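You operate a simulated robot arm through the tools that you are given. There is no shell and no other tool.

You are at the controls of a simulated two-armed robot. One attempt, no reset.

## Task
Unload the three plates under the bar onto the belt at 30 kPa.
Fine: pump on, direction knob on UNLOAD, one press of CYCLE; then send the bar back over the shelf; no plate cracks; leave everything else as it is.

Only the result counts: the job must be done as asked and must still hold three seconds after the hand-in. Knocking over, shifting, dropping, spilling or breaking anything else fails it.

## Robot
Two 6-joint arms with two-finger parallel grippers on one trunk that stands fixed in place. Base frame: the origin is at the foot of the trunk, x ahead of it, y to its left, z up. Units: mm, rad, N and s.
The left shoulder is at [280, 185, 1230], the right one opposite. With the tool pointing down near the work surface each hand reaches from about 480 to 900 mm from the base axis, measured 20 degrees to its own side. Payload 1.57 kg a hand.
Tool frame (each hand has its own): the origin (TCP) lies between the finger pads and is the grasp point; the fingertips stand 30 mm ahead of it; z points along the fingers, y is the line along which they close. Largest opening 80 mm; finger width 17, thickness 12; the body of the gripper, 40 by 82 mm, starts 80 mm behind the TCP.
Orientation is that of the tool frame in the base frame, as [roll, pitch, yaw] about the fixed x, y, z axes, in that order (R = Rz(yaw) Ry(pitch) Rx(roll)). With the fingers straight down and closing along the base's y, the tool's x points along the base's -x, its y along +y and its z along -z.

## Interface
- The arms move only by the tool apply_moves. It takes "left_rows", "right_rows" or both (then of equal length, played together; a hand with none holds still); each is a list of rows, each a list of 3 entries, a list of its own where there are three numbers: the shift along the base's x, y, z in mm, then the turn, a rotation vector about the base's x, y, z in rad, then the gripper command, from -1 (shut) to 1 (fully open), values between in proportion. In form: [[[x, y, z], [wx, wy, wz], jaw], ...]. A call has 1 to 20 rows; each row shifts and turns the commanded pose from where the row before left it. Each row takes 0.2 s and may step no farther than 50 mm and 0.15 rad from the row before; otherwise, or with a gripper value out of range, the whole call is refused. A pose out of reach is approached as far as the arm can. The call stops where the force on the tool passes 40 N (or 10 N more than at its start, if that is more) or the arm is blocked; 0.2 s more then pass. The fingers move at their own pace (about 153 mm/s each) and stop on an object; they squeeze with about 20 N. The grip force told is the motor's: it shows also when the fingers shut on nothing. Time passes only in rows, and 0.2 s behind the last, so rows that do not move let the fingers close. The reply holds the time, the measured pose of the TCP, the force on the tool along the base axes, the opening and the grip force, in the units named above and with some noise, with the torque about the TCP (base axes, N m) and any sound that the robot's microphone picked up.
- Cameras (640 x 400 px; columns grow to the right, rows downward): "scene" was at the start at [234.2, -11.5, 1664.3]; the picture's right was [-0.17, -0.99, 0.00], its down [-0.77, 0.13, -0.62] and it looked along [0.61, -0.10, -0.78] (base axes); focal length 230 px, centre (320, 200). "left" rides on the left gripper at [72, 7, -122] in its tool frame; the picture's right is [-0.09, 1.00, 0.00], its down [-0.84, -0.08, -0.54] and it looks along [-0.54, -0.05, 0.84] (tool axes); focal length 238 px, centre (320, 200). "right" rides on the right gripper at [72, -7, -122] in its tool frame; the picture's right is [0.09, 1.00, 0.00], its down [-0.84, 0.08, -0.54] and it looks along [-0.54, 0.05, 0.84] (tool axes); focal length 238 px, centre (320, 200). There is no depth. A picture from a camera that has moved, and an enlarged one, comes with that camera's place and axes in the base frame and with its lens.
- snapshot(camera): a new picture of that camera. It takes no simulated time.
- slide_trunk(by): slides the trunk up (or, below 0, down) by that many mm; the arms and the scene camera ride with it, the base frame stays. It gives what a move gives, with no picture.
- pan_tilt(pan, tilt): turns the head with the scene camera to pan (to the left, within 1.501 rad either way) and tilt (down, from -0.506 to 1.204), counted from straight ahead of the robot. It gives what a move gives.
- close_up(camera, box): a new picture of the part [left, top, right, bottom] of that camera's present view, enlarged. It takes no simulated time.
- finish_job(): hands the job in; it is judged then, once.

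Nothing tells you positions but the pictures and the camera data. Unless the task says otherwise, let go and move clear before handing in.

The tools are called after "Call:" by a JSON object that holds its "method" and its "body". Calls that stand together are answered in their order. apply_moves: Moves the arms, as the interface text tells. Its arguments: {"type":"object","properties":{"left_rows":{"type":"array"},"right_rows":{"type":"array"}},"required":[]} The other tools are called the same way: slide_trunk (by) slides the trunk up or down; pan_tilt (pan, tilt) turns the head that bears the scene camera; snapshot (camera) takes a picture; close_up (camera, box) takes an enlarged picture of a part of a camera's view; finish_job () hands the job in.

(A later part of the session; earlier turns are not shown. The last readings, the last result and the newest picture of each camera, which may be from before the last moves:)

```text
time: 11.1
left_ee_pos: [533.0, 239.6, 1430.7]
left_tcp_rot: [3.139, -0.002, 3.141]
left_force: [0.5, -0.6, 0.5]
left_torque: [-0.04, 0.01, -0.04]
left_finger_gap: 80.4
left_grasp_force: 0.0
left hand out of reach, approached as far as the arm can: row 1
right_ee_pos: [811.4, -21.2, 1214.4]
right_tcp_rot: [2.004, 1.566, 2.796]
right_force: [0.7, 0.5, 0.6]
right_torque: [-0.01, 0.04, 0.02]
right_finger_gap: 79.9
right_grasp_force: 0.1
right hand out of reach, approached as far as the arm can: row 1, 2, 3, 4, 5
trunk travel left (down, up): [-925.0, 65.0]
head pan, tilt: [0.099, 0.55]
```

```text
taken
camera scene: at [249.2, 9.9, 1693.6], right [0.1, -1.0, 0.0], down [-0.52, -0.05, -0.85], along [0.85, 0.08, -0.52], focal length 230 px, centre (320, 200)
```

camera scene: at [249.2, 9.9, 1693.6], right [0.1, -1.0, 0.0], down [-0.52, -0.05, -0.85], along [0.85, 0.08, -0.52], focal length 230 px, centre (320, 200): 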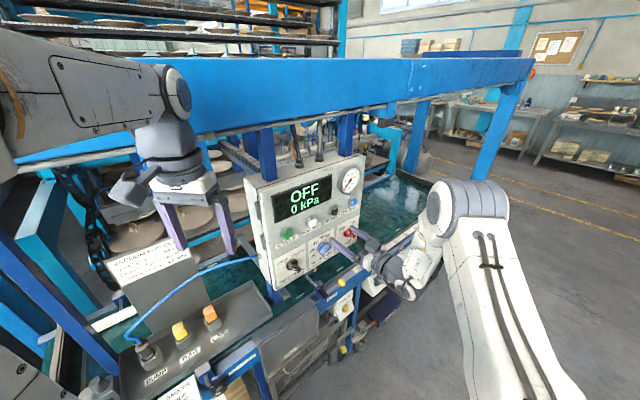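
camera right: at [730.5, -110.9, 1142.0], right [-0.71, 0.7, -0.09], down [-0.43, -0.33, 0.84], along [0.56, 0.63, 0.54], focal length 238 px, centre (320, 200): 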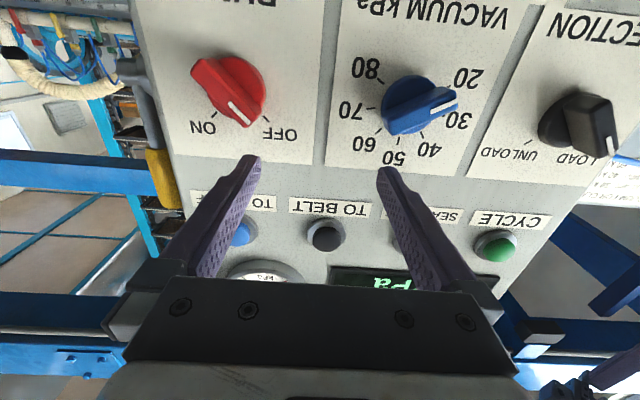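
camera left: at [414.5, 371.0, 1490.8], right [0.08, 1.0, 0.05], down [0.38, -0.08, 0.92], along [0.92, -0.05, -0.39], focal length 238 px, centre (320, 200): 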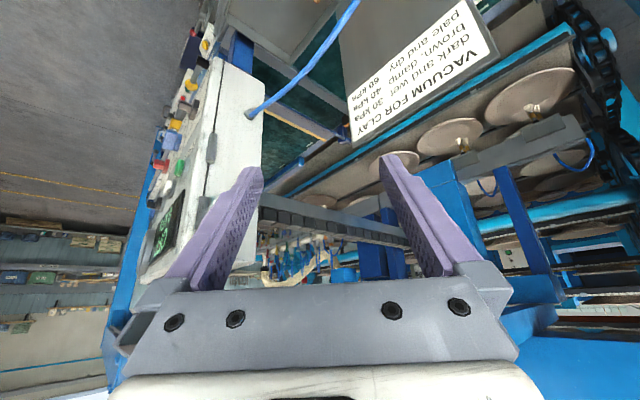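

The tool-horizontal pose is too close to the shoulder at this trunk height, so I'll back the right hand off and then lower the trunk in stages, keeping the hands up.

Call:
{"method": "apply_moves", "body": {"right_rows": [[[0, -30, 20], [0, 0, 0], 1], [[10, -35, 12], [0, 0, 0], 1], [[15, -35, 4], [0, 0, 0], 1], [[15, -30, 0], [0, 0, 0], 1]]}}

Call:
{"method": "slide_trunk", "body": {"by": -70}}

```text
time: 12.1
left_ee_pos: [532.5, 238.7, 1430.7]
left_tcp_rot: [3.14, 0.0, -3.141]
left_force: [-0.4, 0.1, -0.2]
left_torque: [-0.01, 0.04, -0.01]
left_finger_gap: 80.1
left_grasp_force: 0.0
right_ee_pos: [851.6, -152.2, 1250.4]
right_tcp_rot: [-1.764, 1.569, -0.978]
right_force: [-0.1, -1.0, 0.1]
right_torque: [0.04, -0.01, -0.01]
right_finger_gap: 80.1
right_grasp_force: 0.1
trunk travel left (down, up): [-925.0, 65.0]
head pan, tilt: [0.099, 0.55]
```

```text
time: 13.2
left_ee_pos: [531.8, 238.9, 1361.7]
left_tcp_rot: [-3.141, -0.001, -3.14]
left_force: [0.5, -0.4, 0.7]
left_torque: [0.04, -0.03, 0.03]
left_finger_gap: 79.8
left_grasp_force: 0.0
right_ee_pos: [850.4, -152.5, 1182.0]
right_tcp_rot: [-1.289, 1.568, -0.504]
right_force: [-0.7, 0.5, 0.8]
right_torque: [0.02, -0.02, 0.04]
right_finger_gap: 79.9
right_grasp_force: 0.1
trunk travel left (down, up): [-855.0, 135.0]
head pan, tilt: [0.099, 0.55]
```

Call:
{"method": "apply_moves", "body": {"left_rows": [[[0, 0, 35], [0, 0, 0], 1], [[0, 0, 35], [0, 0, 0], 1]], "right_rows": [[[0, 0, 35], [0, 0, 0], 1], [[0, 0, 35], [0, 0, 0], 1]]}}

Call:
{"method": "slide_trunk", "body": {"by": -70}}

Call:
{"method": "apply_moves", "body": {"left_rows": [[[0, 0, 35], [0, 0, 0], 1], [[0, 0, 35], [0, 0, 0], 1]], "right_rows": [[[0, 0, 35], [0, 0, 0], 1], [[0, 0, 35], [0, 0, 0], 1]]}}

Call:
{"method": "snapshot", "body": {"camera": "scene"}}

```text
time: 13.8
left_ee_pos: [530.0, 238.8, 1429.7]
left_tcp_rot: [-3.141, 0.0, -3.141]
left_force: [0.2, -0.7, 0.2]
left_torque: [0.0, -0.01, -0.01]
left_finger_gap: 79.8
left_grasp_force: 0.0
right_ee_pos: [851.8, -152.1, 1251.4]
right_tcp_rot: [-1.393, 1.569, -0.607]
right_force: [-0.4, -0.7, 0.1]
right_torque: [0.01, -0.01, 0.02]
right_finger_gap: 80.0
right_grasp_force: 0.0
trunk travel left (down, up): [-855.0, 135.0]
head pan, tilt: [0.099, 0.55]
```

```text
time: 14.9
left_ee_pos: [531.4, 238.8, 1359.8]
left_tcp_rot: [3.141, 0.0, -3.14]
left_force: [-0.1, 0.3, -0.7]
left_torque: [0.01, -0.03, 0.01]
left_finger_gap: 80.2
left_grasp_force: 0.0
right_ee_pos: [851.9, -151.3, 1181.7]
right_tcp_rot: [-1.283, 1.569, -0.495]
right_force: [0.0, -0.3, 0.1]
right_torque: [-0.01, 0.01, -0.02]
right_finger_gap: 79.9
right_grasp_force: 0.0
trunk travel left (down, up): [-785.0, 205.0]
head pan, tilt: [0.099, 0.55]
```

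```text
time: 15.5
left_ee_pos: [530.3, 238.2, 1430.7]
left_tcp_rot: [3.14, 0.001, -3.141]
left_force: [-0.5, 0.1, 0.7]
left_torque: [-0.01, 0.0, -0.01]
left_finger_gap: 80.0
left_grasp_force: 0.0
right_ee_pos: [852.2, -149.9, 1250.5]
right_tcp_rot: [-1.586, 1.569, -0.799]
right_force: [0.3, 0.3, -0.2]
right_torque: [-0.02, 0.01, -0.02]
right_finger_gap: 79.9
right_grasp_force: 0.1
trunk travel left (down, up): [-785.0, 205.0]
head pan, tilt: [0.099, 0.55]
```

```text
taken
camera scene: at [249.1, 9.9, 1553.6], right [0.1, -1.0, 0.0], down [-0.52, -0.05, -0.85], along [0.85, 0.08, -0.52], focal length 230 px, centre (320, 200)
```

scene: 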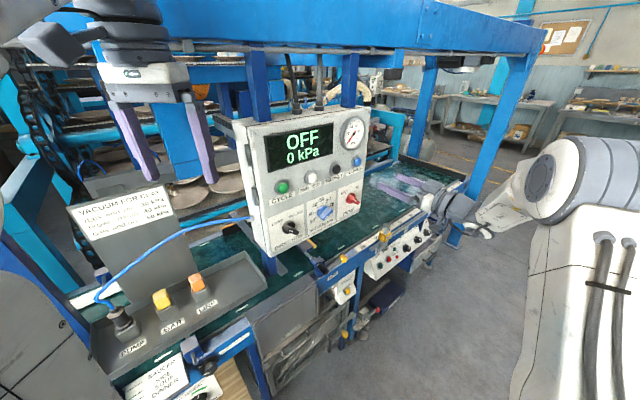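

Lowering works with both hands staying put. I'll lower by two more stages.

Call:
{"method": "slide_trunk", "body": {"by": -70}}

Call:
{"method": "apply_moves", "body": {"left_rows": [[[0, 0, 35], [0, 0, 0], 1], [[0, 0, 35], [0, 0, 0], 1]], "right_rows": [[[0, 0, 35], [0, 0, 0], 1], [[0, 0, 35], [0, 0, 0], 1]]}}

Call:
{"method": "snapshot", "body": {"camera": "right"}}

```text
time: 16.6
left_ee_pos: [530.8, 239.0, 1361.2]
left_tcp_rot: [3.14, 0.0, -3.139]
left_force: [-0.1, 0.7, 0.2]
left_torque: [0.0, 0.0, -0.02]
left_finger_gap: 79.8
left_grasp_force: 0.0
right_ee_pos: [852.3, -151.5, 1181.0]
right_tcp_rot: [-1.309, 1.567, -0.523]
right_force: [-0.2, -0.1, -0.2]
right_torque: [-0.04, 0.0, -0.02]
right_finger_gap: 80.0
right_grasp_force: 0.2
trunk travel left (down, up): [-715.0, 275.0]
head pan, tilt: [0.099, 0.55]
```

```text
time: 17.1
left_ee_pos: [531.1, 238.5, 1381.5]
left_tcp_rot: [-3.141, 0.002, 3.141]
left_force: [-0.5, -0.5, 0.0]
left_torque: [-0.01, 0.01, -0.02]
left_finger_gap: 79.9
left_grasp_force: 0.1
left hand out of reach, approached as far as the arm can: row 1, 2
right_ee_pos: [853.0, -151.5, 1250.2]
right_tcp_rot: [-1.795, 1.57, -1.008]
right_force: [-0.4, 0.1, 0.5]
right_torque: [0.0, -0.01, 0.02]
right_finger_gap: 80.0
right_grasp_force: 0.0
trunk travel left (down, up): [-715.0, 275.0]
head pan, tilt: [0.099, 0.55]
```

```text
taken
camera right: at [771.6, -242.0, 1176.6], right [-0.7, 0.7, -0.09], down [-0.44, -0.33, 0.84], along [0.56, 0.63, 0.54], focal length 238 px, centre (320, 200)
```

right: 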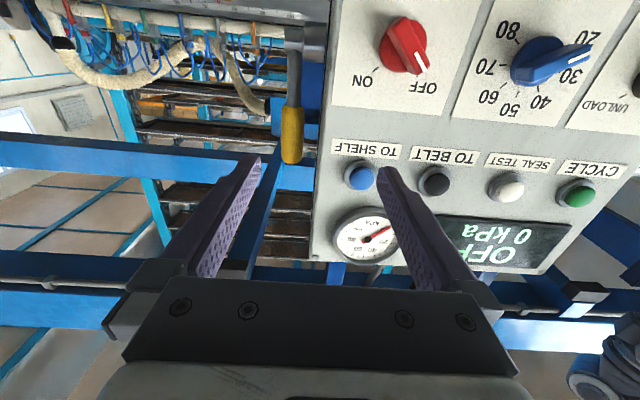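

Call:
{"method": "apply_moves", "body": {"right_rows": [[[-25.2, 26.3, -16.2], [0, 0, 0], 1], [[-25.2, 26.3, -16.2], [0, 0, 0], 1], [[-25.2, 26.3, -16.2], [0, 0, 0], 1], [[-25.2, 26.3, -16.2], [0, 0, 0], 1], [[-25.2, 26.3, -16.2], [0, 0, 0], 1]]}}

Call:
{"method": "snapshot", "body": {"camera": "right"}}

Call:
{"method": "snapshot", "body": {"camera": "scene"}}

```text
time: 18.4
left_ee_pos: [530.9, 238.7, 1381.6]
left_tcp_rot: [3.142, 0.003, 3.141]
left_force: [0.3, -1.2, -0.1]
left_torque: [-0.01, -0.01, 0.03]
left_finger_gap: 80.0
left_grasp_force: 0.0
right_ee_pos: [725.3, -18.3, 1169.5]
right_tcp_rot: [-1.273, 1.569, -0.486]
right_force: [0.1, -0.6, 0.9]
right_torque: [0.03, -0.02, -0.01]
right_finger_gap: 80.1
right_grasp_force: 0.0
trunk travel left (down, up): [-715.0, 275.0]
head pan, tilt: [0.099, 0.55]
```

```text
taken
camera right: at [643.6, -108.3, 1096.4], right [-0.7, 0.7, -0.09], down [-0.44, -0.33, 0.84], along [0.56, 0.63, 0.54], focal length 238 px, centre (320, 200)
```

right: 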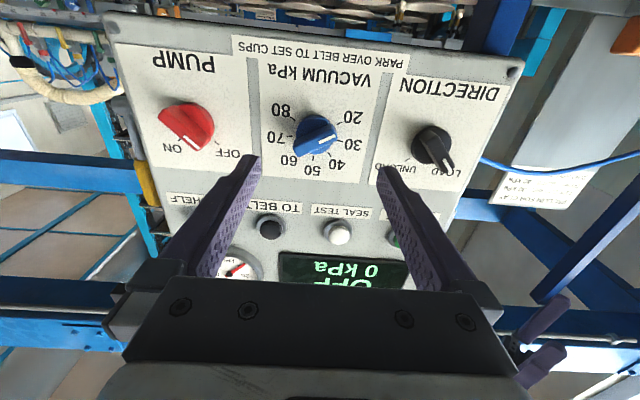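

```text
taken
camera scene: at [249.1, 9.8, 1483.7], right [0.1, -1.0, 0.0], down [-0.52, -0.05, -0.85], along [0.85, 0.08, -0.52], focal length 230 px, centre (320, 200)
```

scene: 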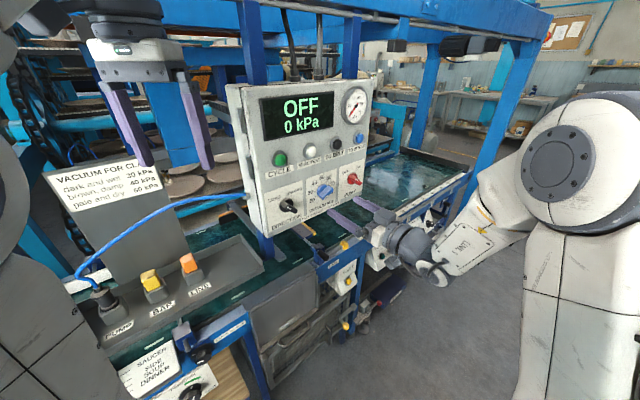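

The right hand is now squared to the panel and in reach. I'll enlarge the knobs for exact positions.

Call:
{"method": "close_up", "body": {"camera": "right", "box": [260, 90, 380, 165]}}

Call:
{"method": "close_up", "body": {"camera": "right", "box": [380, 100, 500, 175]}}

Call:
{"method": "close_up", "body": {"camera": "right", "box": [130, 80, 250, 155]}}

Call:
{"method": "close_up", "body": {"camera": "scene", "box": [220, 70, 390, 250]}}

```text
5.33 times, centred on (320, 128) of right
camera zoom: at [643.6, -108.3, 1096.4], right [-0.7, 0.7, -0.09], down [-0.44, -0.33, 0.84], along [0.56, 0.63, 0.54], focal length 1271 px, centre (320, 587)
```

zoom: 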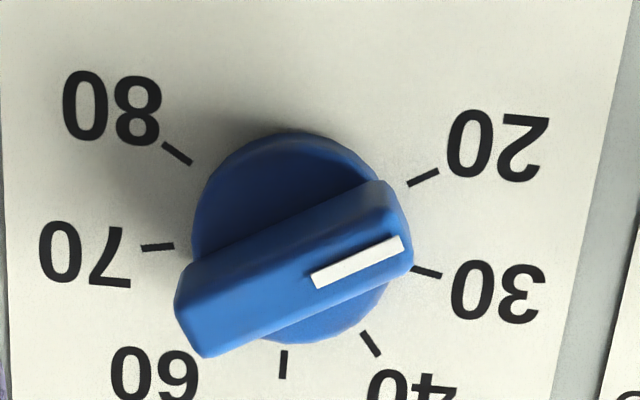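

```text
5.33 times, centred on (440, 138) of right
camera zoom: at [643.6, -108.3, 1096.4], right [-0.7, 0.7, -0.09], down [-0.44, -0.33, 0.84], along [0.56, 0.63, 0.54], focal length 1271 px, centre (-320, 533)
```

zoom: 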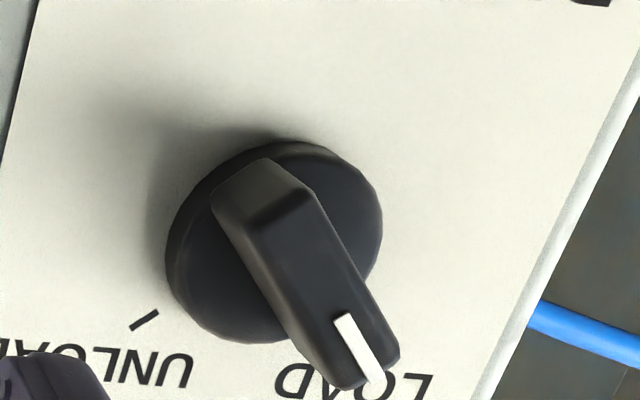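

```text
5.33 times, centred on (190, 118) of right
camera zoom: at [643.6, -108.3, 1096.4], right [-0.7, 0.7, -0.09], down [-0.44, -0.33, 0.84], along [0.56, 0.63, 0.54], focal length 1271 px, centre (1013, 640)
```

zoom: 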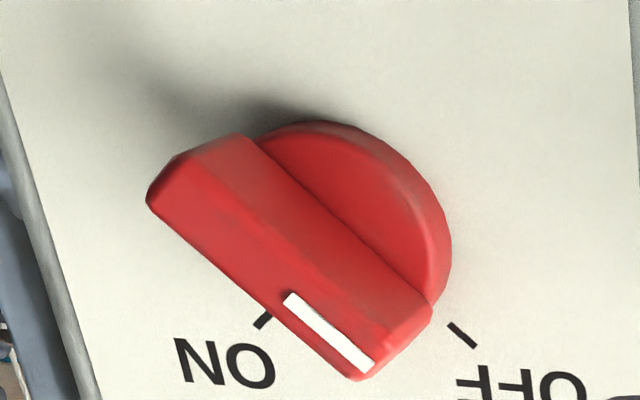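

```text
2.22 times, centred on (305, 160) of scene
camera zoom: at [249.1, 9.8, 1483.7], right [0.1, -1.0, 0.0], down [-0.52, -0.05, -0.85], along [0.85, 0.08, -0.52], focal length 512 px, centre (353, 289)
```

zoom: 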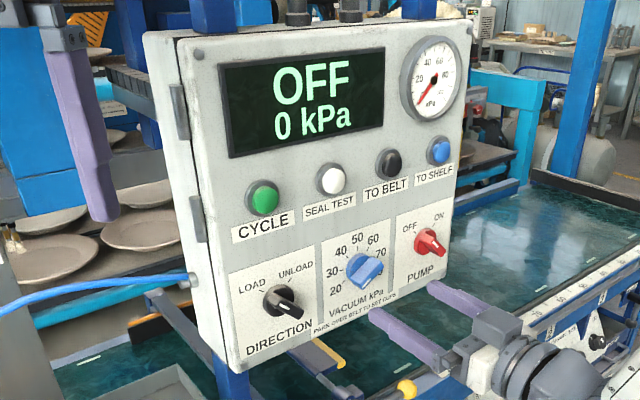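

From the pictures the three knob axes lie about 120 mm apart at panel-frame u = 410 / 530 / 650 and z ≈ 1170. The face is at depth w ≈ 618 and the wing front at w ≈ 585. I'll roll the right hand by 60° to line the fingers up with the VACUUM wing (mark on 20).

Call:
{"method": "apply_moves", "body": {"right_rows": [[[1.5, -1.5, 0], [0.0926, 0.0926, 0], 1], [[1.5, -1.5, 0], [0.0926, 0.0926, 0], 1], [[0, 0, 0], [0.0926, 0.0926, 0], 1], [[0, 0, 0], [0.0926, 0.0926, 0], 1], [[0, 0, 0], [0.0926, 0.0926, 0], 1], [[0, 0, 0], [0.0926, 0.0926, 0], 1], [[0, 0, 0], [0.0926, 0.0926, 0], 1], [[0, 0, 0], [0.0926, 0.0926, 0], 1]]}}

Call:
{"method": "snapshot", "body": {"camera": "right"}}

Call:
{"method": "snapshot", "body": {"camera": "scene"}}

```text
time: 20.1
left_ee_pos: [531.6, 238.4, 1381.9]
left_tcp_rot: [-3.141, 0.005, -3.141]
left_force: [-0.1, -0.5, -0.3]
left_torque: [0.0, 0.02, 0.01]
left_finger_gap: 80.1
left_grasp_force: 0.1
right_ee_pos: [728.8, -22.1, 1170.2]
right_tcp_rot: [1.568, 0.522, 2.355]
right_force: [0.4, -0.2, -0.4]
right_torque: [-0.04, 0.02, -0.02]
right_finger_gap: 79.9
right_grasp_force: 0.0
trunk travel left (down, up): [-715.0, 275.0]
head pan, tilt: [0.099, 0.55]
```

```text
taken
camera right: at [601.6, -65.4, 1126.3], right [-0.41, 0.41, 0.82], down [0.1, -0.87, 0.48], along [0.91, 0.28, 0.31], focal length 238 px, centre (320, 200)
```

right: 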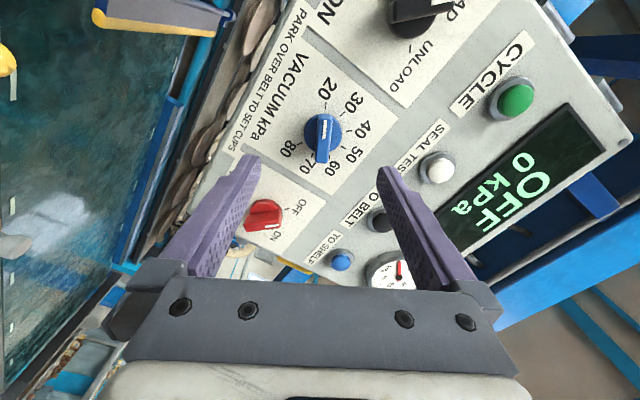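

```text
taken
camera scene: at [249.1, 9.9, 1483.7], right [0.1, -1.0, 0.0], down [-0.52, -0.05, -0.85], along [0.85, 0.08, -0.52], focal length 230 px, centre (320, 200)
```

scene: 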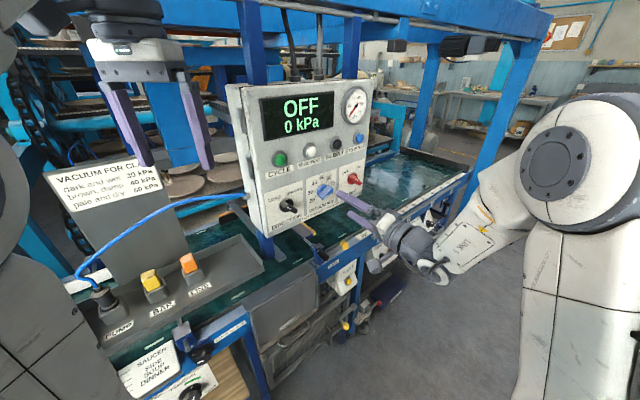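

The fingers are parallel to the VACUUM wing. I'll check its centring before advancing.

Call:
{"method": "close_up", "body": {"camera": "right", "box": [270, 90, 390, 190]}}

```text
4.00 times, centred on (330, 140) of right
camera zoom: at [601.6, -65.4, 1126.3], right [-0.41, 0.41, 0.82], down [0.1, -0.87, 0.48], along [0.91, 0.28, 0.31], focal length 953 px, centre (280, 440)
```

zoom: 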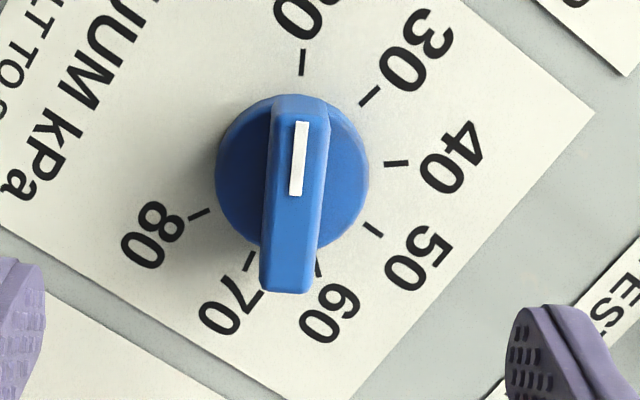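

The wing is about 2 mm off centre, so I'll correct that and advance until the fingertips straddle the wing just short of the disc.

Call:
{"method": "apply_moves", "body": {"right_rows": [[[12.2, 13.8, 1.8], [0, 0, 0], 1], [[12.9, 12.9, 0], [0, 0, 0], 1], [[12.9, 12.9, 0], [0, 0, 0], 1], [[10, 10, 0], [0, 0, 0], 1]]}}

Call:
{"method": "snapshot", "body": {"camera": "right"}}

Call:
{"method": "close_up", "body": {"camera": "scene", "box": [250, 130, 410, 260]}}

```text
time: 21.1
left_ee_pos: [531.9, 238.8, 1382.7]
left_tcp_rot: [-3.14, 0.002, 3.14]
left_force: [0.2, -0.1, -0.8]
left_torque: [-0.01, -0.01, 0.03]
left_finger_gap: 79.8
left_grasp_force: 0.0
right_ee_pos: [775.7, 27.9, 1170.7]
right_tcp_rot: [1.569, 0.525, 2.356]
right_force: [0.1, 0.2, 0.2]
right_torque: [0.03, 0.02, 0.02]
right_finger_gap: 80.1
right_grasp_force: 0.1
trunk travel left (down, up): [-715.0, 275.0]
head pan, tilt: [0.099, 0.55]
```

```text
taken
camera right: at [649.4, -15.5, 1128.2], right [-0.41, 0.41, 0.82], down [0.1, -0.87, 0.49], along [0.91, 0.28, 0.31], focal length 238 px, centre (320, 200)
```

right: 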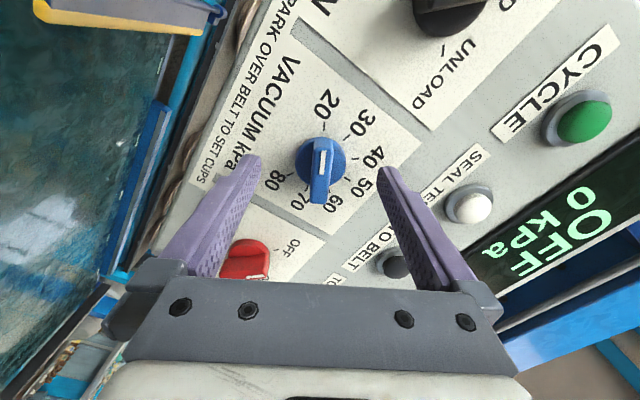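

```text
3.08 times, centred on (330, 195) of scene
camera zoom: at [249.0, 9.8, 1483.7], right [0.1, -1.0, 0.0], down [-0.52, -0.05, -0.85], along [0.85, 0.08, -0.52], focal length 709 px, centre (289, 215)
```

zoom: 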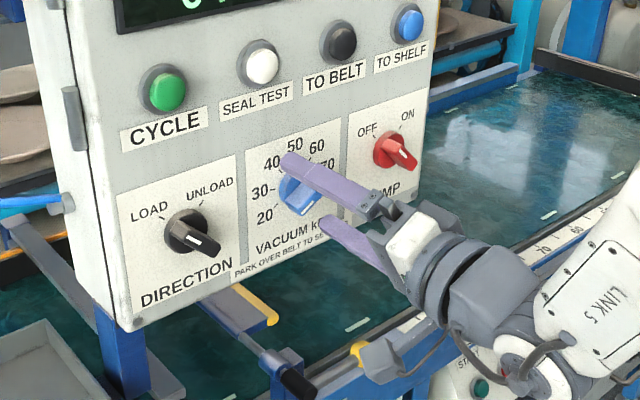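

Call:
{"method": "apply_moves", "body": {"right_rows": [[[2.5, 2.5, 0], [0, 0, 0], 0.2], [[0, 0, 0], [0, 0, 0], -0.5], [[0, 0, 0], [0, 0, 0], -0.5]]}}

Call:
{"method": "close_up", "body": {"camera": "right", "box": [220, 100, 420, 225]}}

```text
time: 21.9
left_ee_pos: [530.0, 238.6, 1382.6]
left_tcp_rot: [3.14, 0.004, -3.14]
left_force: [-0.5, -0.8, -0.3]
left_torque: [-0.03, 0.0, 0.0]
left_finger_gap: 80.1
left_grasp_force: 0.0
right_ee_pos: [778.0, 32.2, 1171.4]
right_tcp_rot: [1.57, 0.524, 2.356]
right_force: [-0.7, 0.1, 0.3]
right_torque: [0.01, 0.01, -0.01]
right_finger_gap: 20.1
right_grasp_force: 0.0
trunk travel left (down, up): [-715.0, 275.0]
head pan, tilt: [0.099, 0.55]
```

```text
3.20 times, centred on (320, 162) of right
camera zoom: at [651.9, -12.7, 1128.4], right [-0.41, 0.41, 0.82], down [0.1, -0.87, 0.49], along [0.91, 0.28, 0.31], focal length 763 px, centre (320, 320)
```

zoom: 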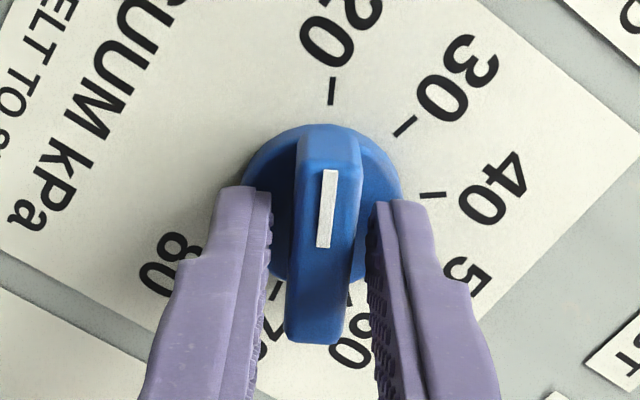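

The fingers straddle the wing evenly, so I'll close on it.

Call:
{"method": "apply_moves", "body": {"right_rows": [[[0, 0, 0], [0, 0, 0], -0.7], [[0, 0, 0], [0, 0, 0], -1], [[0, 0, 0], [0, 0, 0], -1]]}}

Call:
{"method": "close_up", "body": {"camera": "right", "box": [220, 100, 420, 225]}}

```text
time: 22.8
left_ee_pos: [531.1, 239.2, 1381.7]
left_tcp_rot: [-3.141, 0.005, 3.14]
left_force: [1.6, 0.3, 0.3]
left_torque: [-0.02, -0.01, -0.02]
left_finger_gap: 80.0
left_grasp_force: 0.0
right_ee_pos: [779.6, 30.2, 1171.0]
right_tcp_rot: [1.569, 0.524, 2.357]
right_force: [-0.7, 1.4, 1.2]
right_torque: [-0.08, 0.14, 0.02]
right_finger_gap: 12.6
right_grasp_force: 30.0
trunk travel left (down, up): [-715.0, 275.0]
head pan, tilt: [0.099, 0.55]
```

```text
3.20 times, centred on (320, 162) of right
camera zoom: at [651.8, -12.6, 1128.5], right [-0.41, 0.41, 0.82], down [0.1, -0.87, 0.49], along [0.91, 0.28, 0.31], focal length 763 px, centre (320, 320)
```

zoom: 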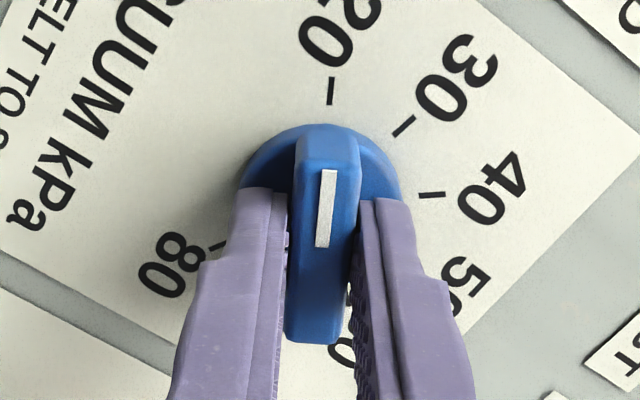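

The grip is centred with little side force. Now I'll turn 40° clockwise, from 20 to 30.

Call:
{"method": "apply_moves", "body": {"right_rows": [[[0, 0, 0], [0.0987, 0.0987, 0], -1], [[0, 0, 0], [0.0987, 0.0987, 0], -1], [[0, 0, 0], [0.0987, 0.0987, 0], -1], [[0, 0, 0], [0.0987, 0.0987, 0], -1], [[0, 0, 0], [0.0987, 0.0987, 0], -1], [[0, 0, 0], [0, 0, 0], -1]]}}

Call:
{"method": "close_up", "body": {"camera": "right", "box": [220, 90, 420, 215]}}

Call:
{"method": "close_up", "body": {"camera": "scene", "box": [220, 70, 390, 250]}}

```text
time: 24.1
left_ee_pos: [530.9, 239.7, 1381.8]
left_tcp_rot: [3.141, 0.003, 3.141]
left_force: [0.1, -0.1, 0.1]
left_torque: [-0.02, -0.03, -0.01]
left_finger_gap: 80.1
left_grasp_force: 0.2
right_ee_pos: [779.8, 31.5, 1172.7]
right_tcp_rot: [1.567, -0.175, 2.356]
right_force: [-1.7, 3.5, 8.8]
right_torque: [-0.08, 0.11, 0.02]
right_finger_gap: 12.8
right_grasp_force: 29.8
trunk travel left (down, up): [-715.0, 275.0]
head pan, tilt: [0.099, 0.55]
```

```text
3.20 times, centred on (320, 152) of right
camera zoom: at [642.5, -3.3, 1176.6], right [0.06, -0.06, 1.0], down [0.21, -0.98, -0.07], along [0.98, 0.21, -0.04], focal length 763 px, centre (320, 352)
```

zoom: 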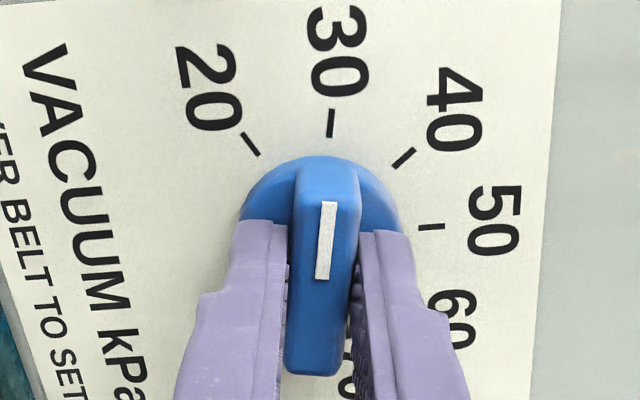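

```text
2.22 times, centred on (305, 160) of scene
camera zoom: at [248.6, 10.2, 1483.8], right [0.1, -1.0, 0.0], down [-0.52, -0.05, -0.85], along [0.85, 0.08, -0.52], focal length 512 px, centre (353, 289)
```

zoom: 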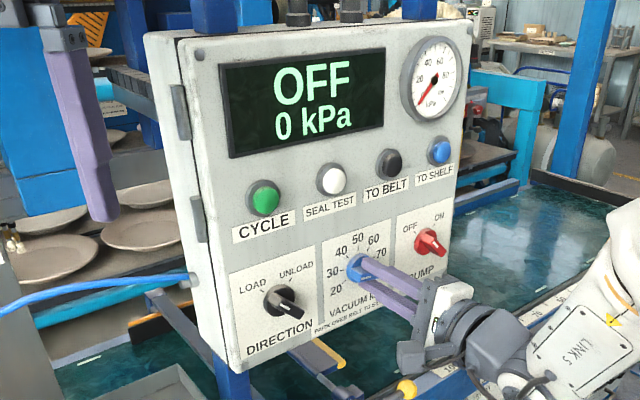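

The mark now stands on 30. I'll release and back off along the panel normal.

Call:
{"method": "apply_moves", "body": {"right_rows": [[[0, 0, 0], [0, 0, 0], -0.4], [[0, 0, 0], [0, 0, 0], 0.5], [[-14.1, -14.1, 0], [0, 0, 0], 1], [[-14.1, -14.1, 0], [0, 0, 0], 1], [[-14.1, -14.1, 0], [0, 0, 0], 1]]}}

Call:
{"method": "close_up", "body": {"camera": "right", "box": [220, 70, 420, 215]}}

```text
time: 25.4
left_ee_pos: [530.8, 238.5, 1382.3]
left_tcp_rot: [3.141, 0.003, 3.14]
left_force: [-0.9, -0.4, 1.3]
left_torque: [0.0, 0.0, 0.0]
left_finger_gap: 80.1
left_grasp_force: 0.1
right_ee_pos: [737.9, -12.1, 1171.4]
right_tcp_rot: [1.569, -0.173, 2.357]
right_force: [-0.8, -0.1, 0.4]
right_torque: [-0.01, 0.0, -0.01]
right_finger_gap: 79.9
right_grasp_force: 0.1
trunk travel left (down, up): [-715.0, 275.0]
head pan, tilt: [0.099, 0.55]
```

```text
2.76 times, centred on (320, 142) of right
camera zoom: at [600.6, -45.5, 1176.1], right [0.06, -0.06, 1.0], down [0.21, -0.98, -0.07], along [0.98, 0.21, -0.04], focal length 658 px, centre (320, 359)
```

zoom: 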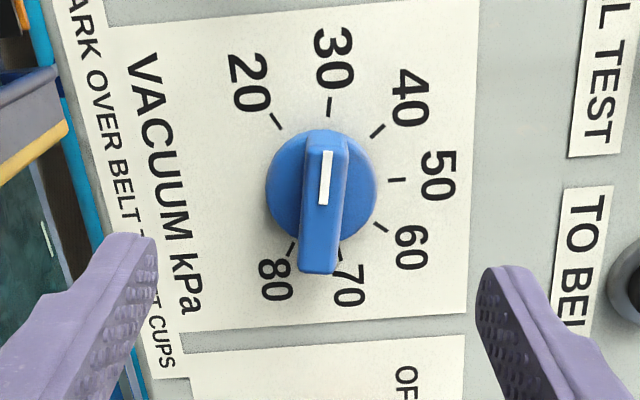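

VACUUM is set to 30. Next is DIRECTION. I'll raise the right hand, lower the trunk a little more for reach, and roll the hand back to −45°.

Call:
{"method": "apply_moves", "body": {"right_rows": [[[0, 0, 20], [-0.1053, -0.1053, 0], 1], [[0, 0, 20], [-0.1053, -0.1053, 0], 1], [[0, 0, 20], [-0.1053, -0.1053, 0], 1], [[0, 0, 20], [-0.1053, -0.1053, 0], 1], [[0, 0, 0], [-0.1053, -0.1053, 0], 1], [[0, 0, 0], [-0.1053, -0.1053, 0], 1], [[0, 0, 0], [-0.1053, -0.1053, 0], 1], [[0, 0, 0], [-0.1053, -0.1053, 0], 1], [[0, 0, 0], [-0.1053, -0.1053, 0], 1], [[0, 0, 0], [-0.1053, -0.1053, 0], 1], [[0, 0, 0], [-0.1053, -0.1053, 0], 1], [[0, 0, 0], [-0.1053, -0.1053, 0], 1], [[0, 0, 0], [-0.1053, -0.1053, 0], 1], [[0, 0, 0], [-0.1053, -0.1053, 0], 1], [[0, 0, 0], [-0.1053, -0.1053, 0], 1], [[0, 0, 0], [-0.1053, -0.1053, 0], 1], [[0, 0, 0], [-0.1053, -0.1053, 0], 1]]}}

Call:
{"method": "slide_trunk", "body": {"by": -80}}

Call:
{"method": "snapshot", "body": {"camera": "right"}}

Call:
{"method": "snapshot", "body": {"camera": "scene"}}

```text
time: 28.9
left_ee_pos: [531.4, 238.8, 1381.7]
left_tcp_rot: [3.141, 0.003, -3.141]
left_force: [0.4, -0.4, -0.7]
left_torque: [0.0, -0.01, 0.01]
left_finger_gap: 80.1
left_grasp_force: 0.0
right_ee_pos: [750.8, -40.9, 1327.7]
right_tcp_rot: [-1.589, 0.791, -0.791]
right_force: [0.6, 0.4, -0.4]
right_torque: [0.03, -0.02, -0.01]
right_finger_gap: 79.8
right_grasp_force: 0.1
right hand out of reach, approached as far as the arm can: row 15, 16, 17
trunk travel left (down, up): [-715.0, 275.0]
head pan, tilt: [0.099, 0.55]
```

```text
time: 30.1
left_ee_pos: [531.3, 239.2, 1303.0]
left_tcp_rot: [-3.141, 0.003, -3.141]
left_force: [-0.1, 0.4, -0.3]
left_torque: [0.02, 0.02, 0.02]
left_finger_gap: 79.9
left_grasp_force: 0.1
right_ee_pos: [749.8, -40.8, 1247.6]
right_tcp_rot: [-1.589, 0.794, -0.79]
right_force: [0.0, 0.0, -0.2]
right_torque: [-0.05, 0.01, 0.0]
right_finger_gap: 80.0
right_grasp_force: 0.0
trunk travel left (down, up): [-635.0, 355.0]
head pan, tilt: [0.099, 0.55]
```

```text
taken
camera right: at [703.1, -165.6, 1201.3], right [-0.47, 0.45, -0.76], down [-0.83, 0.07, 0.55], along [0.3, 0.89, 0.34], focal length 238 px, centre (320, 200)
```

right: 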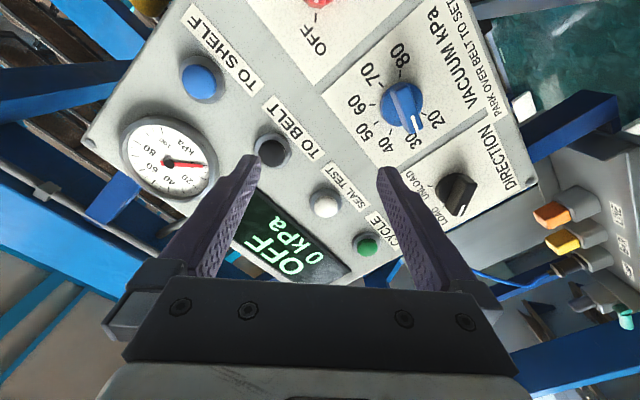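

```text
taken
camera scene: at [249.0, 9.9, 1403.7], right [0.1, -1.0, 0.0], down [-0.52, -0.05, -0.85], along [0.85, 0.08, -0.52], focal length 230 px, centre (320, 200)
```

scene: 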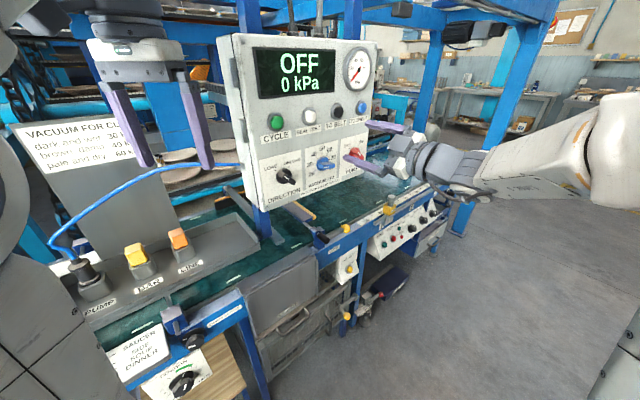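

The hand is rolled −45°. I'll try to move it in front of the DIRECTION knob with a safe standoff.

Call:
{"method": "apply_moves", "body": {"right_rows": [[[-20.5, 21.6, -15.4], [0, 0, 0], 1], [[-20.5, 21.6, -15.4], [0, 0, 0], 1], [[-20.5, 21.6, -15.4], [0, 0, 0], 1]]}}

```text
time: 30.9
left_ee_pos: [532.0, 238.7, 1301.4]
left_tcp_rot: [-3.141, 0.003, -3.141]
left_force: [0.0, 0.1, 0.2]
left_torque: [-0.01, 0.0, -0.01]
left_finger_gap: 79.9
left_grasp_force: 0.1
right_ee_pos: [688.7, -0.4, 1262.3]
right_tcp_rot: [-1.6, 0.797, -0.796]
right_force: [0.5, -0.5, 0.0]
right_torque: [0.01, -0.03, 0.0]
right_finger_gap: 80.1
right_grasp_force: 0.1
right hand out of reach, approached as far as the arm can: row 1, 2, 3
trunk travel left (down, up): [-635.0, 355.0]
head pan, tilt: [0.099, 0.55]
```

That pose is out of reach here; the wrist must be higher relative to the shoulder, so the trunk must go lower. First I'll check what lies beneath the left hand.

Call:
{"method": "snapshot", "body": {"camera": "left"}}

Call:
{"method": "pan_tilt", "body": {"pan": 0.4, "tilt": 0.7}}

Call:
{"method": "snapshot", "body": {"camera": "scene"}}

```text
taken
camera left: at [458.9, 245.5, 1422.2], right [0.09, 1.0, 0.0], down [0.84, -0.08, 0.54], along [0.54, -0.05, -0.84], focal length 238 px, centre (320, 200)
```

left: 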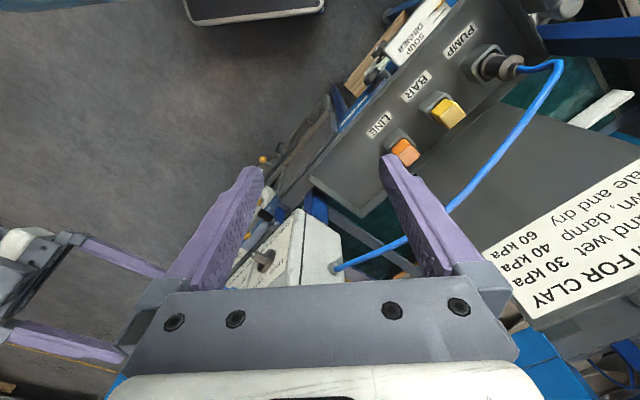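

```text
time: 31.7
left_ee_pos: [530.3, 239.1, 1302.0]
left_tcp_rot: [3.141, 0.004, 3.141]
left_force: [-0.1, 0.9, 0.7]
left_torque: [-0.01, -0.04, 0.0]
left_finger_gap: 79.9
left_grasp_force: 0.2
right_ee_pos: [688.8, -0.5, 1262.5]
right_tcp_rot: [-1.599, 0.798, -0.794]
right_force: [0.1, 0.0, 0.6]
right_torque: [-0.03, -0.02, 0.01]
right_finger_gap: 80.3
right_grasp_force: 0.0
trunk travel left (down, up): [-635.0, 355.0]
head pan, tilt: [0.4, 0.7]
```

```text
taken
camera scene: at [238.0, 34.0, 1390.6], right [0.39, -0.92, 0.0], down [-0.59, -0.25, -0.77], along [0.71, 0.3, -0.64], focal length 230 px, centre (320, 200)
```

scene: 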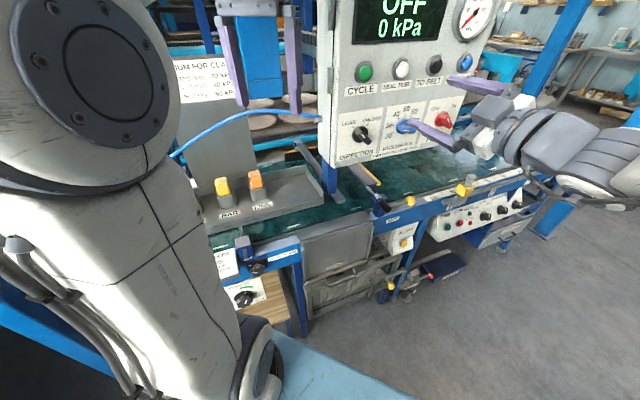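

Below the left hand there is clearance (console tops near z ≈ 1070, cable well ahead of it), so I'll lower the trunk another 100 mm and try again.

Call:
{"method": "slide_trunk", "body": {"by": -100}}

Call:
{"method": "apply_moves", "body": {"right_rows": [[[-10, 20, 5], [0, 0, 0], 1], [[-10, 20, 5], [0, 0, 0], 1]]}}

Call:
{"method": "snapshot", "body": {"camera": "scene"}}

Call:
{"method": "snapshot", "body": {"camera": "right"}}

```text
time: 33.0
left_ee_pos: [530.9, 238.1, 1203.2]
left_tcp_rot: [-3.141, 0.003, -3.141]
left_force: [0.6, 0.4, 0.6]
left_torque: [0.03, 0.01, -0.03]
left_finger_gap: 80.0
left_grasp_force: 0.1
right_ee_pos: [689.1, -1.0, 1162.0]
right_tcp_rot: [-1.598, 0.798, -0.793]
right_force: [-0.4, -0.2, 0.1]
right_torque: [0.01, 0.01, 0.02]
right_finger_gap: 79.7
right_grasp_force: 0.0
trunk travel left (down, up): [-535.0, 455.0]
head pan, tilt: [0.4, 0.7]
```

```text
time: 33.6
left_ee_pos: [531.1, 238.0, 1201.0]
left_tcp_rot: [3.141, 0.003, -3.141]
left_force: [0.5, 0.0, -0.4]
left_torque: [-0.01, -0.02, 0.0]
left_finger_gap: 79.8
left_grasp_force: 0.1
right_ee_pos: [670.7, 35.5, 1178.7]
right_tcp_rot: [-1.604, 0.799, -0.798]
right_force: [-0.2, 0.4, 0.0]
right_torque: [0.0, -0.01, 0.03]
right_finger_gap: 79.8
right_grasp_force: 0.1
right hand out of reach, approached as far as the arm can: row 2
trunk travel left (down, up): [-535.0, 455.0]
head pan, tilt: [0.4, 0.7]
```

```text
taken
camera scene: at [238.1, 34.0, 1290.5], right [0.39, -0.92, 0.0], down [-0.59, -0.25, -0.76], along [0.7, 0.3, -0.64], focal length 230 px, centre (320, 200)
```

scene: 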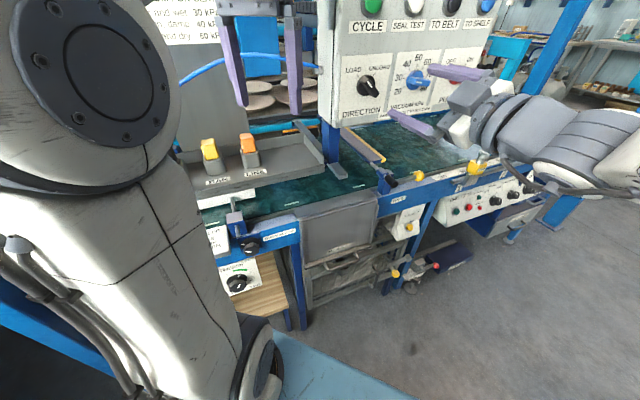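

```text
taken
camera right: at [623.3, -90.4, 1134.1], right [-0.48, 0.44, -0.76], down [-0.83, 0.07, 0.56], along [0.3, 0.89, 0.33], focal length 238 px, centre (320, 200)
```

right: 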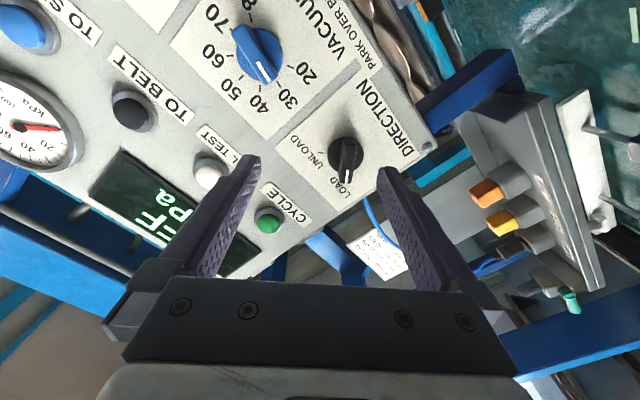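

Call:
{"method": "slide_trunk", "body": {"by": -50}}

Call:
{"method": "apply_moves", "body": {"right_rows": [[[0, 0, 21], [0, 0, 0], 1], [[0, 0, 21], [0, 0, 0], 1], [[-9, 18, 0], [0, 0, 0], 1], [[-9, 18, 0], [0, 0, 0], 1]]}}

Call:
{"method": "snapshot", "body": {"camera": "right"}}

```text
time: 34.6
left_ee_pos: [530.5, 239.1, 1151.9]
left_tcp_rot: [3.141, 0.004, 3.141]
left_force: [0.2, 0.2, -0.3]
left_torque: [-0.01, 0.03, 0.0]
left_finger_gap: 80.1
left_grasp_force: 0.1
right_ee_pos: [669.8, 35.6, 1129.3]
right_tcp_rot: [-1.604, 0.799, -0.796]
right_force: [0.3, -0.1, -0.7]
right_torque: [0.0, 0.0, 0.0]
right_finger_gap: 79.9
right_grasp_force: 0.1
trunk travel left (down, up): [-485.0, 505.0]
head pan, tilt: [0.4, 0.7]
```

```text
time: 35.6
left_ee_pos: [531.2, 237.8, 1152.3]
left_tcp_rot: [3.14, 0.004, -3.141]
left_force: [-1.2, -1.2, -0.7]
left_torque: [0.01, 0.01, 0.01]
left_finger_gap: 79.8
left_grasp_force: 0.1
right_ee_pos: [650.8, 69.7, 1171.2]
right_tcp_rot: [-1.605, 0.8, -0.796]
right_force: [0.1, -0.7, 0.4]
right_torque: [0.02, 0.0, -0.01]
right_finger_gap: 80.1
right_grasp_force: 0.0
trunk travel left (down, up): [-485.0, 505.0]
head pan, tilt: [0.4, 0.7]
```

```text
taken
camera right: at [605.2, -54.8, 1126.2], right [-0.48, 0.44, -0.76], down [-0.83, 0.07, 0.56], along [0.3, 0.9, 0.33], focal length 238 px, centre (320, 200)
```

right: 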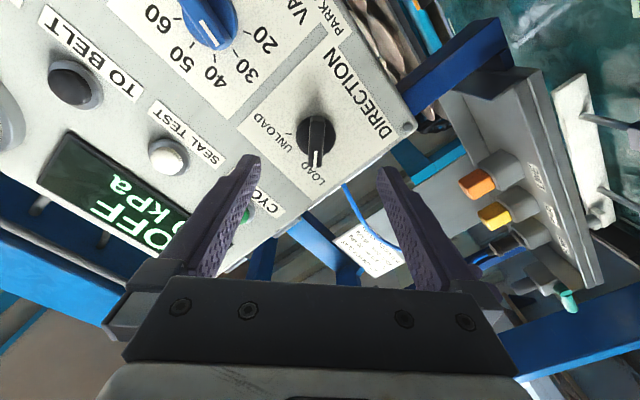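

The DIRECTION pose is now in reach. I'll check the alignment.

Call:
{"method": "apply_moves", "body": {"right_rows": [[[0, 0, 0], [0.0064, -0.0272, -0.0138], 1]]}}

Call:
{"method": "close_up", "body": {"camera": "right", "box": [250, 90, 390, 190]}}

```text
time: 36.0
left_ee_pos: [530.1, 238.1, 1152.4]
left_tcp_rot: [-3.141, 0.005, 3.141]
left_force: [0.1, 0.5, 0.2]
left_torque: [0.02, 0.0, 0.0]
left_finger_gap: 79.8
left_grasp_force: 0.0
right_ee_pos: [652.7, 69.8, 1172.1]
right_tcp_rot: [-1.575, 0.786, -0.786]
right_force: [-0.4, -0.6, -0.5]
right_torque: [-0.03, 0.03, 0.0]
right_finger_gap: 79.9
right_grasp_force: 0.0
trunk travel left (down, up): [-485.0, 505.0]
head pan, tilt: [0.4, 0.7]
```

```text
4.00 times, centred on (320, 140) of right
camera zoom: at [604.9, -54.3, 1124.5], right [-0.45, 0.45, -0.77], down [-0.84, 0.07, 0.54], along [0.3, 0.89, 0.34], focal length 953 px, centre (320, 440)
```

zoom: 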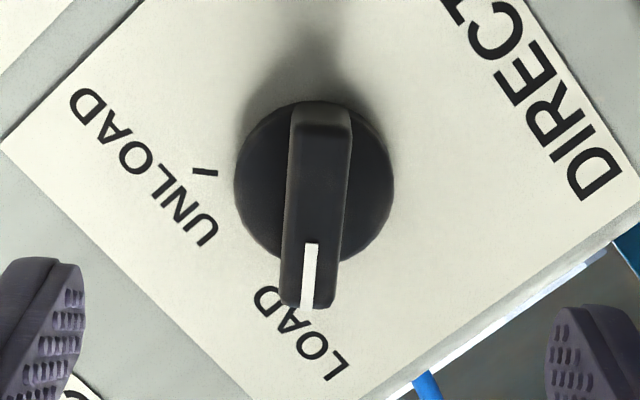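

The wing is aligned within about 2 mm. I'll correct, advance and pre-close around it.

Call:
{"method": "apply_moves", "body": {"right_rows": [[[11.5, 9.7, 1.3], [0, 0, 0], 1], [[10.6, 10.6, 0], [0, 0, 0], 1], [[10.6, 10.6, 0], [0, 0, 0], 1], [[10.6, 10.6, 0], [0, 0, 0], 0.3], [[0, 0, 0], [0, 0, 0], -0.5], [[0, 0, 0], [0, 0, 0], -0.5]]}}

Call:
{"method": "close_up", "body": {"camera": "right", "box": [220, 100, 420, 225]}}

```text
time: 37.4
left_ee_pos: [530.7, 240.1, 1151.9]
left_tcp_rot: [-3.141, 0.003, -3.14]
left_force: [1.0, 0.2, 1.2]
left_torque: [0.03, -0.03, -0.02]
left_finger_gap: 79.9
left_grasp_force: 0.1
right_ee_pos: [697.5, 104.2, 1181.5]
right_tcp_rot: [-1.581, 0.787, -0.791]
right_force: [-11.2, 5.0, -11.6]
right_torque: [-0.19, 0.21, 0.28]
right_finger_gap: 34.4
right_grasp_force: 8.2
right hand out of reach, approached as far as the arm can: row 1, 2, 3, 4
trunk travel left (down, up): [-485.0, 505.0]
head pan, tilt: [0.4, 0.7]
```

```text
3.20 times, centred on (320, 162) of right
camera zoom: at [650.3, -20.3, 1134.7], right [-0.46, 0.45, -0.77], down [-0.84, 0.07, 0.54], along [0.3, 0.89, 0.34], focal length 763 px, centre (320, 320)
```

zoom: 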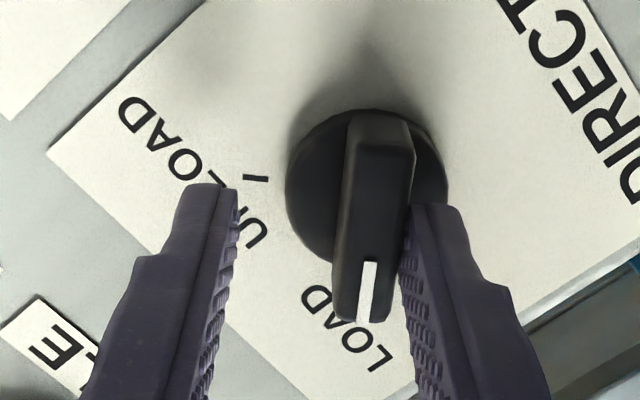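

The arm hit its reach limit on the way in and drifted, so one finger touches the wing. I'll open, back straight out and lower the trunk further before retrying.

Call:
{"method": "apply_moves", "body": {"right_rows": [[[0, 0, 0], [0, 0, 0], 0.6], [[0, 0, 0], [0, 0, 0], 1], [[-14.1, -14.1, 0], [0, 0, 0], 1], [[-14.1, -14.1, 2], [0, 0, 0], 1], [[-14.1, -14.1, 2], [0, 0, 0], 1]]}}

Call:
{"method": "close_up", "body": {"camera": "right", "box": [220, 70, 420, 195]}}

Call:
{"method": "snapshot", "body": {"camera": "left"}}

Call:
{"method": "snapshot", "body": {"camera": "scene"}}

```text
time: 38.6
left_ee_pos: [530.9, 238.5, 1152.1]
left_tcp_rot: [-3.141, 0.003, -3.141]
left_force: [0.1, -0.4, 0.2]
left_torque: [0.0, 0.02, -0.03]
left_finger_gap: 79.6
left_grasp_force: 0.0
right_ee_pos: [655.3, 63.3, 1187.1]
right_tcp_rot: [-1.571, 0.785, -0.785]
right_force: [-0.5, 0.5, 0.0]
right_torque: [-0.01, 0.01, -0.01]
right_finger_gap: 80.1
right_grasp_force: 0.0
trunk travel left (down, up): [-485.0, 505.0]
head pan, tilt: [0.4, 0.7]
```

```text
3.20 times, centred on (320, 132) of right
camera zoom: at [607.9, -61.0, 1139.2], right [-0.45, 0.45, -0.77], down [-0.84, 0.07, 0.54], along [0.3, 0.89, 0.35], focal length 763 px, centre (320, 416)
```

zoom: 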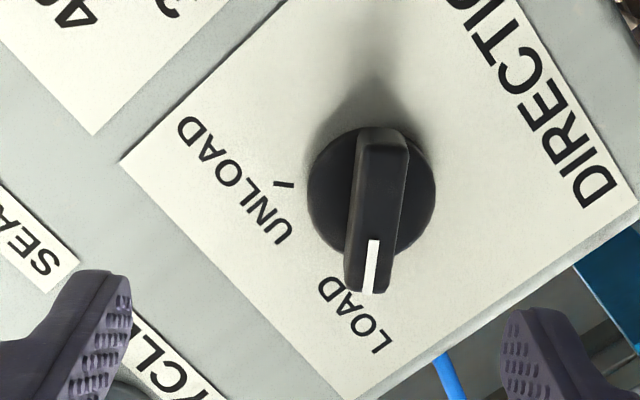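

```text
taken
camera left: at [458.9, 245.6, 1272.2], right [0.09, 1.0, 0.0], down [0.84, -0.08, 0.54], along [0.54, -0.05, -0.84], focal length 238 px, centre (320, 200)
```

left: 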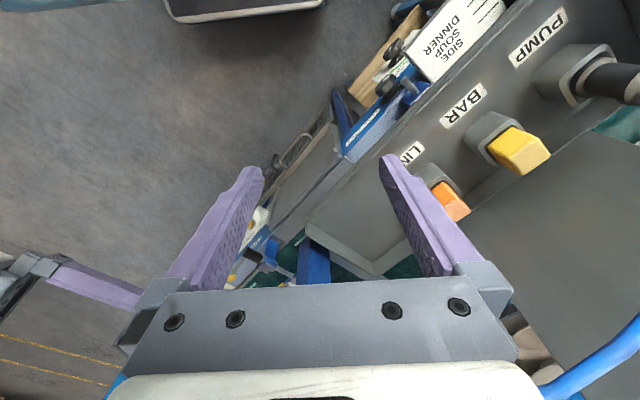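

```text
taken
camera scene: at [238.1, 34.2, 1240.5], right [0.39, -0.92, 0.0], down [-0.59, -0.25, -0.76], along [0.7, 0.3, -0.64], focal length 230 px, centre (320, 200)
```

scene: 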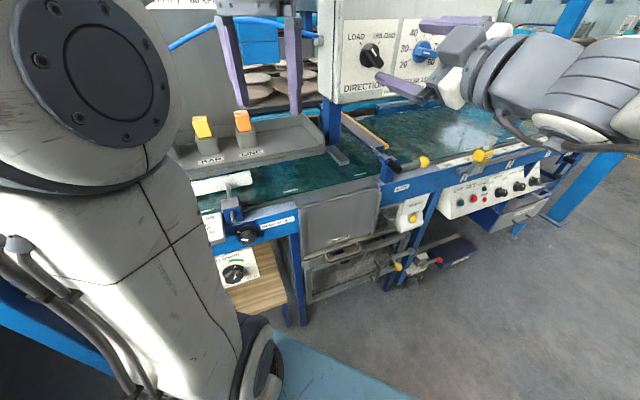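

DIRECTION is still on LOAD and undisturbed. A roll of −15° should be reachable, and closing there will square the wing to the fingers, so I'll go to that roll first.

Call:
{"method": "apply_moves", "body": {"right_rows": [[[0, 0, 0], [0.0926, 0.0926, 0], 1], [[0, 0, 0], [0.0926, 0.0926, 0], 1], [[-2, 2, -7], [0.0926, 0.0926, 0], 1], [[-2, 2, -7], [0.0926, 0.0926, 0], 1]]}}

Call:
{"method": "snapshot", "body": {"camera": "right"}}

```text
time: 39.6
left_ee_pos: [530.8, 239.5, 1151.3]
left_tcp_rot: [3.141, 0.005, 3.142]
left_force: [0.7, -0.6, 0.0]
left_torque: [0.01, 0.02, -0.01]
left_finger_gap: 80.1
left_grasp_force: 0.0
right_ee_pos: [648.9, 66.0, 1171.8]
right_tcp_rot: [-1.571, 1.31, -0.788]
right_force: [-0.3, -0.5, 0.3]
right_torque: [-0.01, 0.02, 0.01]
right_finger_gap: 80.2
right_grasp_force: 0.1
trunk travel left (down, up): [-485.0, 505.0]
head pan, tilt: [0.4, 0.7]
```

```text
taken
camera right: at [581.9, -35.6, 1103.4], right [-0.66, 0.66, -0.34], down [-0.59, -0.18, 0.79], along [0.46, 0.73, 0.51], focal length 238 px, centre (320, 200)
```

right: 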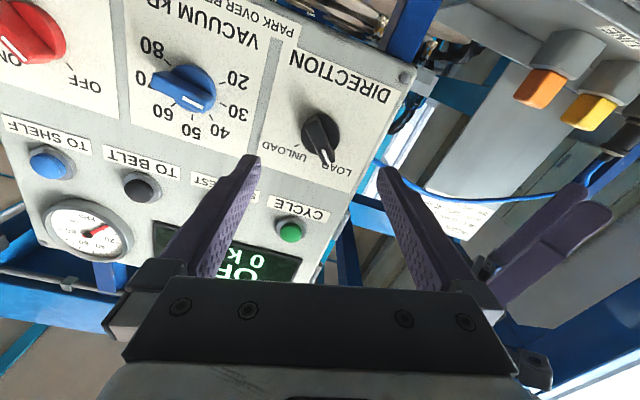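

Call:
{"method": "apply_moves", "body": {"right_rows": [[[10.6, 10.6, 0.5], [0, 0, 0], 1], [[10.6, 10.6, 0.5], [0, 0, 0], 1]]}}

Call:
{"method": "close_up", "body": {"camera": "right", "box": [240, 80, 400, 205]}}

```text
time: 40.2
left_ee_pos: [530.5, 238.5, 1152.8]
left_tcp_rot: [3.141, 0.003, -3.141]
left_force: [0.2, -1.0, -0.3]
left_torque: [0.0, 0.01, 0.05]
left_finger_gap: 80.0
left_grasp_force: 0.0
right_ee_pos: [672.7, 88.2, 1173.5]
right_tcp_rot: [-1.569, 1.31, -0.783]
right_force: [-0.2, 0.3, -0.2]
right_torque: [-0.02, -0.03, 0.03]
right_finger_gap: 79.9
right_grasp_force: 0.1
trunk travel left (down, up): [-485.0, 505.0]
head pan, tilt: [0.4, 0.7]
```

```text
3.20 times, centred on (320, 142) of right
camera zoom: at [603.7, -14.8, 1104.4], right [-0.66, 0.66, -0.35], down [-0.59, -0.18, 0.79], along [0.46, 0.73, 0.51], focal length 763 px, centre (320, 384)
```

zoom: 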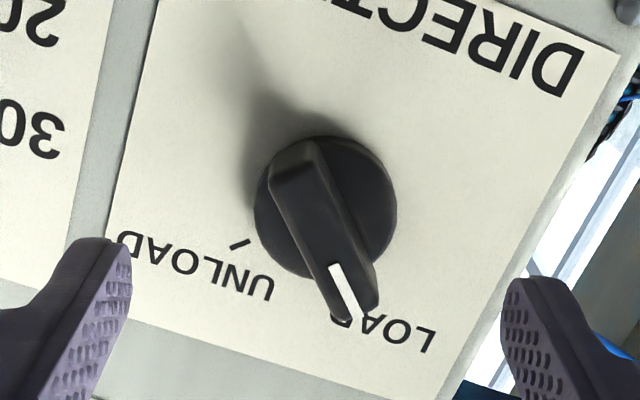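

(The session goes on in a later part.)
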